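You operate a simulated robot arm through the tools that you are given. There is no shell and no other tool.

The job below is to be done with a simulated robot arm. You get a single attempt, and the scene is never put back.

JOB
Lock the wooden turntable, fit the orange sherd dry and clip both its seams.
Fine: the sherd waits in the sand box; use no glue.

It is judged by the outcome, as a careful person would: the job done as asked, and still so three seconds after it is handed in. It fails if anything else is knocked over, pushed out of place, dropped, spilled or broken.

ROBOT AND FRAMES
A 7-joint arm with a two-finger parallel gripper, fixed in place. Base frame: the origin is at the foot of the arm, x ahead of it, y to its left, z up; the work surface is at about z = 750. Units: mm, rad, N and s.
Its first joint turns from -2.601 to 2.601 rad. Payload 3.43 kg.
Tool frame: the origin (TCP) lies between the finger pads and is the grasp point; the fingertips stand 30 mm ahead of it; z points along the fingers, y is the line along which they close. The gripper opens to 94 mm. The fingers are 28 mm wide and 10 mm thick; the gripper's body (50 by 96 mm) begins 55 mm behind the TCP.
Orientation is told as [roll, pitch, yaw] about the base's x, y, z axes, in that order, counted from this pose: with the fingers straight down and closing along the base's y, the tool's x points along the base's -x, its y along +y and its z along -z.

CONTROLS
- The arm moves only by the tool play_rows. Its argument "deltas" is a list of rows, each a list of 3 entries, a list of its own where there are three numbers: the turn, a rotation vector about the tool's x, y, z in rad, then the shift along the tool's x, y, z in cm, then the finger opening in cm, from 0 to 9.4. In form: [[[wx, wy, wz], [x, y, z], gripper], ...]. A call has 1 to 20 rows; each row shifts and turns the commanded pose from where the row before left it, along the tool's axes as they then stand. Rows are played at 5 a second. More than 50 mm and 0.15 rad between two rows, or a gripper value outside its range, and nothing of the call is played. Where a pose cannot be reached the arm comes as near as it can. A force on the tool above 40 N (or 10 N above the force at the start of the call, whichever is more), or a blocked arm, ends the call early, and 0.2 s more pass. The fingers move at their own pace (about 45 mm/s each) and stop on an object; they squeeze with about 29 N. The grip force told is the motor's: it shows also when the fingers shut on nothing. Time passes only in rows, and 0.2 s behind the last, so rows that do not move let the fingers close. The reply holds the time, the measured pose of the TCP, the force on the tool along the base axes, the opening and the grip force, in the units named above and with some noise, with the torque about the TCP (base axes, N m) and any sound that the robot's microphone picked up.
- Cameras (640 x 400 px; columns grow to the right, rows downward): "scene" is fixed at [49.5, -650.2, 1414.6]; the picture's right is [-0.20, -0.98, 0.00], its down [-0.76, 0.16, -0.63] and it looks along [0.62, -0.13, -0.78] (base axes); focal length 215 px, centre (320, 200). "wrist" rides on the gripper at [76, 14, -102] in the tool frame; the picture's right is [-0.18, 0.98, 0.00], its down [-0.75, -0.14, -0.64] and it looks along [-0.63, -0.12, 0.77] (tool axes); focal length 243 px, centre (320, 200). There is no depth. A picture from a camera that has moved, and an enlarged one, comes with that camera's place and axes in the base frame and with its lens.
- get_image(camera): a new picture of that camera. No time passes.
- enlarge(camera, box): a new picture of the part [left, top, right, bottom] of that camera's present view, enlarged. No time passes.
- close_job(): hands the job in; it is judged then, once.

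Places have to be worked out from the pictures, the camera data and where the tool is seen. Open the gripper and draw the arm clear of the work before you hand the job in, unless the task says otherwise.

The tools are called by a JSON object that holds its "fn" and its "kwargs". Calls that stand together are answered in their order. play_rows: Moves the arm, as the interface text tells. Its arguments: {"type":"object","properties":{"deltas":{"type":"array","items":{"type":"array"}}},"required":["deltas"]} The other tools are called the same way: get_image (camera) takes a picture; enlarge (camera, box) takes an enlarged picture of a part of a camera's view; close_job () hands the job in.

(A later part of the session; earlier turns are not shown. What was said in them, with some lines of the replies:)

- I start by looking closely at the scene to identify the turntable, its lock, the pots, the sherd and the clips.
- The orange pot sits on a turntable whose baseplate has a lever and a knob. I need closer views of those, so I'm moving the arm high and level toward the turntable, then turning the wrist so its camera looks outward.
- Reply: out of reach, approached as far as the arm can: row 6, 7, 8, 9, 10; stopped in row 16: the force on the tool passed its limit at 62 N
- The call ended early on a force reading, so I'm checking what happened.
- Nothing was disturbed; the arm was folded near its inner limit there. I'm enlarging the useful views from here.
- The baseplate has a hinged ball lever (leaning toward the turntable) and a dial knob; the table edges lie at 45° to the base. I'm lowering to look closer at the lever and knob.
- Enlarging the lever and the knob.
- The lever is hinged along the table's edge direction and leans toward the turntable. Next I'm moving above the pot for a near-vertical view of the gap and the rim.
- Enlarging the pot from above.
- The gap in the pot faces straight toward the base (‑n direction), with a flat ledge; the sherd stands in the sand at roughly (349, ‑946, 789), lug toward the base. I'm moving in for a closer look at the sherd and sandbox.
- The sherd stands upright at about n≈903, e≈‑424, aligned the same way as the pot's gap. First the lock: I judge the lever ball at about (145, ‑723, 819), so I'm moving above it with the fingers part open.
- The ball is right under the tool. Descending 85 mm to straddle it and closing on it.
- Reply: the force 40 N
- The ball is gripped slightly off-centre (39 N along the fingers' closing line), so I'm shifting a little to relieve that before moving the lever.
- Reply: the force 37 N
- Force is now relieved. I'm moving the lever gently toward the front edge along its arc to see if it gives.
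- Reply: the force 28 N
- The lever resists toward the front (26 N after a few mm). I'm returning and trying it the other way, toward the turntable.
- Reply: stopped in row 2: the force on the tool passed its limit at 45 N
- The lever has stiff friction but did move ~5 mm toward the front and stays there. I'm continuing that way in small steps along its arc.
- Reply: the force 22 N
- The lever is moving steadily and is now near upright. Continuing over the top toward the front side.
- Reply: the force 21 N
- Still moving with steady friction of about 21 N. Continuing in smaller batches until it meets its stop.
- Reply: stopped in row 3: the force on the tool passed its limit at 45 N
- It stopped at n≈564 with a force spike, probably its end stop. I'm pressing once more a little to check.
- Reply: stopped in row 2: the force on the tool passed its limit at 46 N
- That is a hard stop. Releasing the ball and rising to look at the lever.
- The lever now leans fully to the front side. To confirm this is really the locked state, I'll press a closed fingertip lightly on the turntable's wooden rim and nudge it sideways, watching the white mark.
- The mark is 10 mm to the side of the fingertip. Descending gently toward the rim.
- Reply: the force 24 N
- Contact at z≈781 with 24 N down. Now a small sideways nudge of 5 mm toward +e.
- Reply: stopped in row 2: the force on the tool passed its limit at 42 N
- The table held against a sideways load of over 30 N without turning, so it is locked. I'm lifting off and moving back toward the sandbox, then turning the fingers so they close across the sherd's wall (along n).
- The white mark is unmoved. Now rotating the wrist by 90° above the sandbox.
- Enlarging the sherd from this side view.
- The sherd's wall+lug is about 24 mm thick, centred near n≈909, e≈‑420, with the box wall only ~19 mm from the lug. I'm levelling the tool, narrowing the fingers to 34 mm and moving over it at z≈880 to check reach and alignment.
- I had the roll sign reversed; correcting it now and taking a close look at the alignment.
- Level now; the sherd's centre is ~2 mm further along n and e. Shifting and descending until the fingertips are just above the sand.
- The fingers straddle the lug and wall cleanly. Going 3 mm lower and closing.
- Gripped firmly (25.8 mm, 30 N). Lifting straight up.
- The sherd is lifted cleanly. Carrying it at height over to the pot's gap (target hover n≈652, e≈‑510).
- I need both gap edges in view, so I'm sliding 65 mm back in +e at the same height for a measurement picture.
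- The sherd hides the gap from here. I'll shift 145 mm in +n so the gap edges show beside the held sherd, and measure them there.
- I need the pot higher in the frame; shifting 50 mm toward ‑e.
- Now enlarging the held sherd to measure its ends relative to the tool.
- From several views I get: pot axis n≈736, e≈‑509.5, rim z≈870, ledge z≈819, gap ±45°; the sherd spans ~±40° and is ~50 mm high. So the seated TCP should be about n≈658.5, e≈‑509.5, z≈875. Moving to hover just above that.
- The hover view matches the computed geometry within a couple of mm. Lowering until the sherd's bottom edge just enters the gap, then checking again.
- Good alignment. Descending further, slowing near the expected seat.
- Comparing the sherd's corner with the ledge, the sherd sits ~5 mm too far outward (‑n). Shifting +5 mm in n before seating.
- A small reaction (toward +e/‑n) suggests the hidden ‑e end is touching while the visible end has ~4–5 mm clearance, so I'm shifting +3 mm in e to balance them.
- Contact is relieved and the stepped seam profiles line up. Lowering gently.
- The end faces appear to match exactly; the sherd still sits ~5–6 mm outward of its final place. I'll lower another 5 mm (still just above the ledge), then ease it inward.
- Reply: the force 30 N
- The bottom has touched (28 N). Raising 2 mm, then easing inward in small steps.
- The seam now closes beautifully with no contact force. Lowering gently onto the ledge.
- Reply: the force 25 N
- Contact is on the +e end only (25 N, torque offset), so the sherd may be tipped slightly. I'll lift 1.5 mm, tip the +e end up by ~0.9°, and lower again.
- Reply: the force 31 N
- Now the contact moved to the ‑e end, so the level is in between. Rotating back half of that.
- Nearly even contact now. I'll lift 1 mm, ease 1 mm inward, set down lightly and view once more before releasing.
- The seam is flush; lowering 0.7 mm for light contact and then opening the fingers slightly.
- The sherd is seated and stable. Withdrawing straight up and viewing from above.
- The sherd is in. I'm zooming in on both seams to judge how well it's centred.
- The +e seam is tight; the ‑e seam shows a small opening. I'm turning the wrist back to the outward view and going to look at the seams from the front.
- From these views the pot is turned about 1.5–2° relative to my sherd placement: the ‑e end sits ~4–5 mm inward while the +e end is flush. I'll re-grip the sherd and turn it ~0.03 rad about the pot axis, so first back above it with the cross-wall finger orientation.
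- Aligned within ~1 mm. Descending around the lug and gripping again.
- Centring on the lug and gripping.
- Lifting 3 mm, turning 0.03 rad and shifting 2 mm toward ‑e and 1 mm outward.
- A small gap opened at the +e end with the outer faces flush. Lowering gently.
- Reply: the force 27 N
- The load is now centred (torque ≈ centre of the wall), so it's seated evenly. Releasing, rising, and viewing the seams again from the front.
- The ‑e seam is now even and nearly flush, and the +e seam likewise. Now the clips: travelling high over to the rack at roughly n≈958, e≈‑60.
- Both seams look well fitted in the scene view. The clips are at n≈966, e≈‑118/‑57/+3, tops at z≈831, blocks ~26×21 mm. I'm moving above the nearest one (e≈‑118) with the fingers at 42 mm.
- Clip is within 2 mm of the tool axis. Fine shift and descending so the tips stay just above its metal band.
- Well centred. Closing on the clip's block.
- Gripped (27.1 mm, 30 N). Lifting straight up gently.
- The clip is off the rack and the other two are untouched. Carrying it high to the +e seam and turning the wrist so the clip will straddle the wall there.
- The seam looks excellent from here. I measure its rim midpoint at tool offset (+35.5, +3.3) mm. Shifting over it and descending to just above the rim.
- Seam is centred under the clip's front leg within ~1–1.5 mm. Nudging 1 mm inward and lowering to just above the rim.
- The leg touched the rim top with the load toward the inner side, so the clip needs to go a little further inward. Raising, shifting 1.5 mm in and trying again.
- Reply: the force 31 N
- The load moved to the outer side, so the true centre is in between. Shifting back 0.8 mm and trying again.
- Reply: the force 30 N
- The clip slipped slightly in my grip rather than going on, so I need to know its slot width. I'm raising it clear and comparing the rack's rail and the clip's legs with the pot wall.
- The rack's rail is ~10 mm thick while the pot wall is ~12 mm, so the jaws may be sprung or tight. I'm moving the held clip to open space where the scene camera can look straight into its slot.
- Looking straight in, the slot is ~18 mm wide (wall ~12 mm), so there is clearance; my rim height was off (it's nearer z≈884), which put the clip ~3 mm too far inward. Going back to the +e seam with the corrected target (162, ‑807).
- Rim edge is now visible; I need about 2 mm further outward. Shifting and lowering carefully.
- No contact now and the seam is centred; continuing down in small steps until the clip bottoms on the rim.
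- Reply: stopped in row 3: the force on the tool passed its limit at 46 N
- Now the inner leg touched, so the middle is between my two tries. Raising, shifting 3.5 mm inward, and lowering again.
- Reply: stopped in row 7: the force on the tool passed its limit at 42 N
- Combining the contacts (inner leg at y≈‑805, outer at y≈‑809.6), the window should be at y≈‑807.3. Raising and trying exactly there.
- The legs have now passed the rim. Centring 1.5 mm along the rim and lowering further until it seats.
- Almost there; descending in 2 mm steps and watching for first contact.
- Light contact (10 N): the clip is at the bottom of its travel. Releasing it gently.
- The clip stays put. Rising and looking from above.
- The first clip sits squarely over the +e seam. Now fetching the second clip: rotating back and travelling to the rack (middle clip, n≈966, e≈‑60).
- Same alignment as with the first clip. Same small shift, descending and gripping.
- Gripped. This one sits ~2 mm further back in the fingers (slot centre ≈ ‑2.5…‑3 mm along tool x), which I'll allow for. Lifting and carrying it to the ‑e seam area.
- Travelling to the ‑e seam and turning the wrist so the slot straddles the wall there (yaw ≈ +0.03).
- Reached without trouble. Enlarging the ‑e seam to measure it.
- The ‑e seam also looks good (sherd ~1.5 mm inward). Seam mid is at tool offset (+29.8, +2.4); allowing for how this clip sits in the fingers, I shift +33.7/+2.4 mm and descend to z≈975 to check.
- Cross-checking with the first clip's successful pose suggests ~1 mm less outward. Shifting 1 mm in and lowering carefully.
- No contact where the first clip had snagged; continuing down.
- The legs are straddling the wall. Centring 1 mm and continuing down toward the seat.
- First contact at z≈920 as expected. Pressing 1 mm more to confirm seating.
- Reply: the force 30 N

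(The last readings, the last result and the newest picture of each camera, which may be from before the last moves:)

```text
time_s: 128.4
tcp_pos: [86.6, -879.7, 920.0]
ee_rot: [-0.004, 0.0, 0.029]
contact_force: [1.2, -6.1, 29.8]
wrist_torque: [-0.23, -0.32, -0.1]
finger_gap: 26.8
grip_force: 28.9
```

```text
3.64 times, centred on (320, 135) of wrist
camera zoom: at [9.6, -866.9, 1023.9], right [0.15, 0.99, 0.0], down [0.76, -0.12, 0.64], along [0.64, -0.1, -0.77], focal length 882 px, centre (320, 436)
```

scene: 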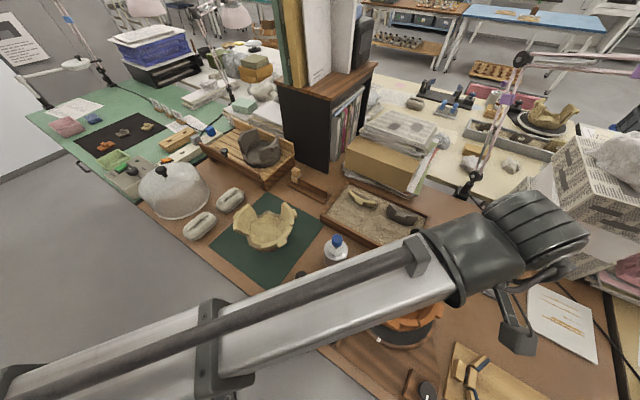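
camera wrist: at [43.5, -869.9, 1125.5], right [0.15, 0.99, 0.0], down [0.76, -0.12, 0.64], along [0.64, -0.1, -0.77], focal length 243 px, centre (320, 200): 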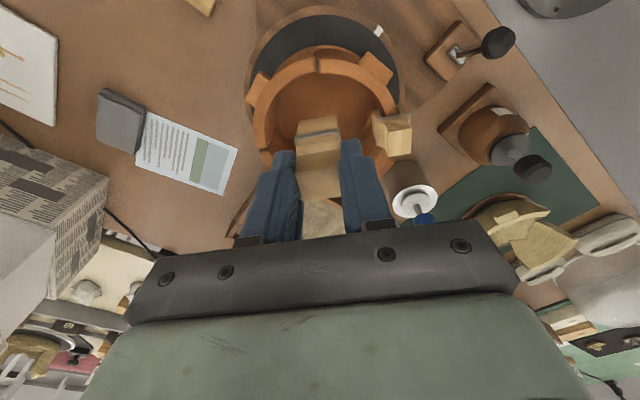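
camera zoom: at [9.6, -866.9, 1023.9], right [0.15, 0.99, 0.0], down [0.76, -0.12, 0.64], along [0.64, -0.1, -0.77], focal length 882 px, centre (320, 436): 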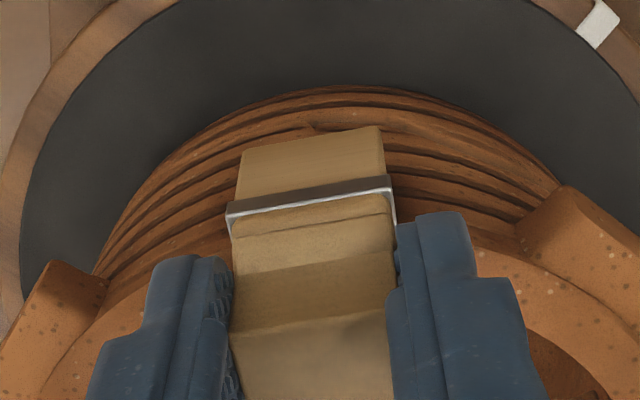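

Firm seat on the rim top. Easing the pressure and releasing.

{"fn": "play_rows", "kwargs": {"deltas": [[[0, 0, 0], [0, 0, -0.12], 1.5], [[0, 0, 0], [0, 0, 0], 1.5], [[0, 0, 0], [0, 0, 0], 2.8], [[0, 0, 0], [0, 0, 0], 3.2], [[0, 0, 0], [0, 0, 0], 3.8], [[0, 0, 0], [0, 0, 0], 3.8]]}}

{"fn": "enlarge", "kwargs": {"camera": "wrist", "box": [250, 80, 390, 190]}}

```text
time_s: 129.8
tcp_pos: [87.1, -879.9, 920.5]
ee_rot: [0.001, -0.003, 0.029]
contact_force: [-0.7, -0.2, -0.4]
wrist_torque: [-0.01, 0.03, 0.02]
finger_gap: 38.1
grip_force: 0.0
```

```text
3.64 times, centred on (320, 135) of wrist
camera zoom: at [10.1, -867.1, 1023.4], right [0.15, 0.99, 0.0], down [0.76, -0.12, 0.64], along [0.64, -0.1, -0.77], focal length 882 px, centre (320, 436)
```

zoom: 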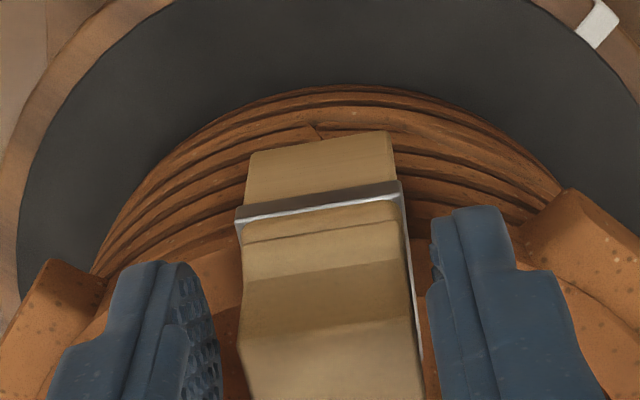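

Released and stable. Rising clear and checking both clips.

{"fn": "play_rows", "kwargs": {"deltas": [[[0, 0, 0], [0, 0, -1.5], 3.8], [[0, 0, 0], [0, 0, -3], 3.8], [[0, 0, 0], [0, 0, -4.5], 3.8], [[0, 0, 0], [-4, 0, -3], 3.8], [[0, 0, 0], [-2, 0, 0], 3.8], [[0, 0, 0], [0, 0, 0], 3.8]]}}

{"fn": "get_image", "kwargs": {"camera": "wrist"}}

{"fn": "enlarge", "kwargs": {"camera": "wrist", "box": [240, 0, 420, 110]}}

```text
time_s: 131.2
tcp_pos: [144.5, -877.7, 1040.2]
ee_rot: [-0.002, -0.001, 0.03]
contact_force: [-0.1, 0.0, 0.0]
wrist_torque: [0.02, -0.01, -0.02]
finger_gap: 38.2
grip_force: 0.0
```

```text
taken
camera wrist: at [68.8, -864.4, 1143.5], right [0.15, 0.99, 0.0], down [0.76, -0.12, 0.64], along [0.64, -0.1, -0.77], focal length 243 px, centre (320, 200)
```

wrist: 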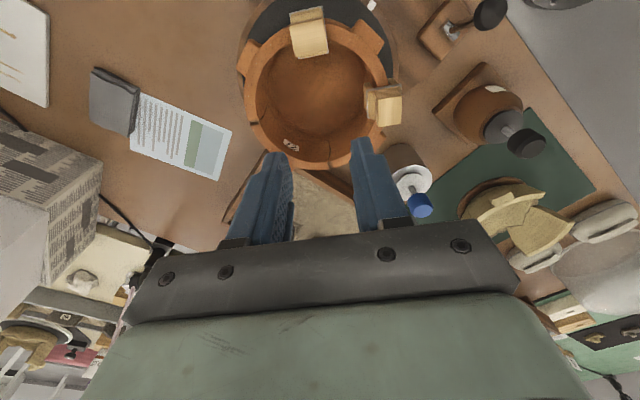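

```text
3.56 times, centred on (330, 55) of wrist
camera zoom: at [68.8, -864.4, 1143.5], right [0.15, 0.99, 0.0], down [0.76, -0.12, 0.64], along [0.64, -0.1, -0.77], focal length 863 px, centre (284, 716)
```

zoom: 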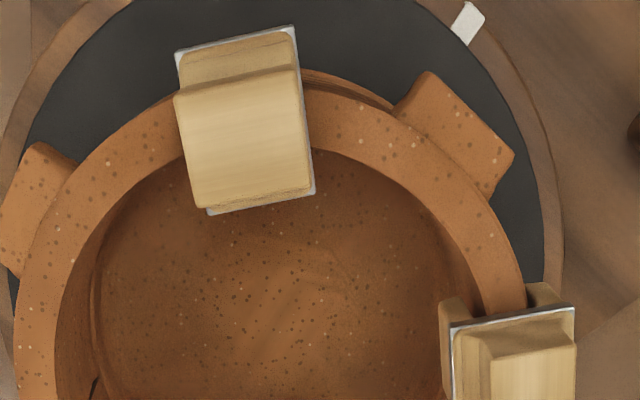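

Both clips straddle their seams. Drawing the arm well clear so the scene camera can see the finished work.

{"fn": "play_rows", "kwargs": {"deltas": [[[0, 0, 0], [0, 0, -4], 6], [[0, 0, 0], [-1, 0, -4], 9], [[0, 0, 0], [-4.5, 1, 0], 9], [[0, 0, 0], [-4.5, 1, 0], 9], [[0, 0, 0], [-4.5, 1, 0], 9], [[0, 0, 0], [-4.5, 1, 0], 9], [[0, 0, 0], [-4.5, 1, 0], 9], [[0, 0, 0], [-4.5, 1, 0], 9], [[0, 0, 0], [-4.5, 1, 0], 9], [[0, 0, 0], [-4.5, 1, 0], 9], [[0, 0, 0], [0, 0, 0], 9]]}}

{"fn": "get_image", "kwargs": {"camera": "scene"}}

{"fn": "enlarge", "kwargs": {"camera": "scene", "box": [350, 250, 450, 350]}}

{"fn": "enlarge", "kwargs": {"camera": "scene", "box": [355, 275, 435, 335]}}

```text
time_s: 133.7
tcp_pos: [517.1, -787.7, 1120.3]
ee_rot: [0.001, -0.001, 0.028]
contact_force: [0.3, -0.2, 0.2]
wrist_torque: [0.0, -0.02, 0.04]
finger_gap: 90.2
grip_force: 0.1
```

```text
taken
```

scene: 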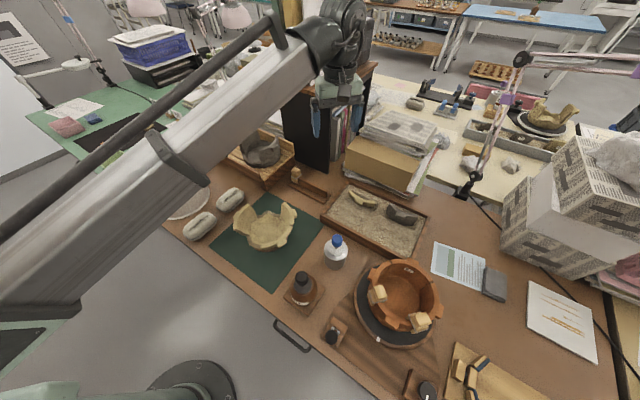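

```text
4.00 times, centred on (400, 300) of scene
camera zoom: at [49.5, -650.2, 1414.6], right [-0.2, -0.98, 0.0], down [-0.76, 0.16, -0.63], along [0.62, -0.13, -0.78], focal length 860 px, centre (0, -200)
```

zoom: 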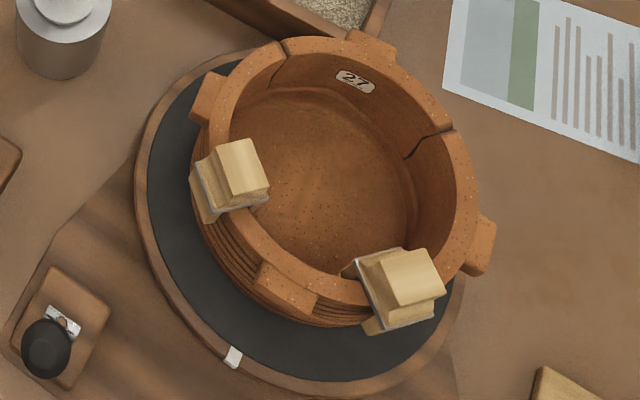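

```text
6.67 times, centred on (395, 305) of scene
camera zoom: at [49.5, -650.2, 1414.6], right [-0.2, -0.98, 0.0], down [-0.76, 0.16, -0.63], along [0.62, -0.13, -0.78], focal length 1434 px, centre (-180, -500)
```

zoom: 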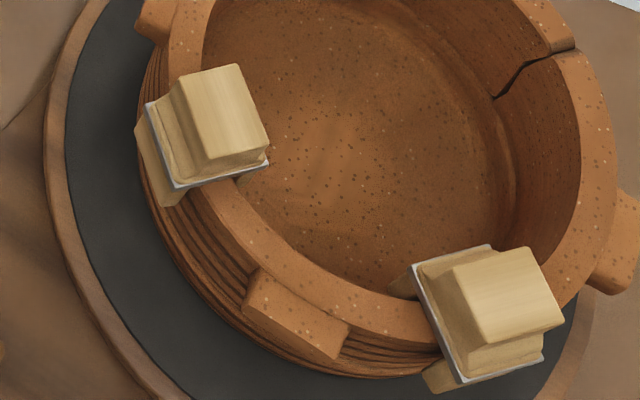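

Both clips sit over the sherd's two seams. The sherd is in place with no glue used, the lock lever is still over and the white turntable mark hasn't moved. The arm is clear with the gripper open, so I'm handing the job in.

{"fn": "close_job", "kwargs": {}}

```text
The job is handed in.
```

The job is handed in: the turntable is locked, the orange sherd is fitted dry, and both of its seams are clipped.

- **Lock:** I moved the lever over to its hard stop. The turntable then resisted a sideways push of roughly 30 N without turning. No click was heard, so that push is the evidence that it is locked.
- **Sherd:** It rests on the pot's ledge with no glue. My first placement was about 2° off, so I re-gripped it and turned it to match. The seam on the left as seen from the arm is flush. At the right-hand seam the sherd sits about 1.5 mm inward.
- **Clips:** Two clips from the rack straddle the wall, one over each seam. The left one took several tries: its legs touched the rim and it slipped a few millimetres in the fingers before going on.

The third clip is still on the rack, and nothing else looked moved in the last scene picture. The gripper is open and the arm is drawn clear.
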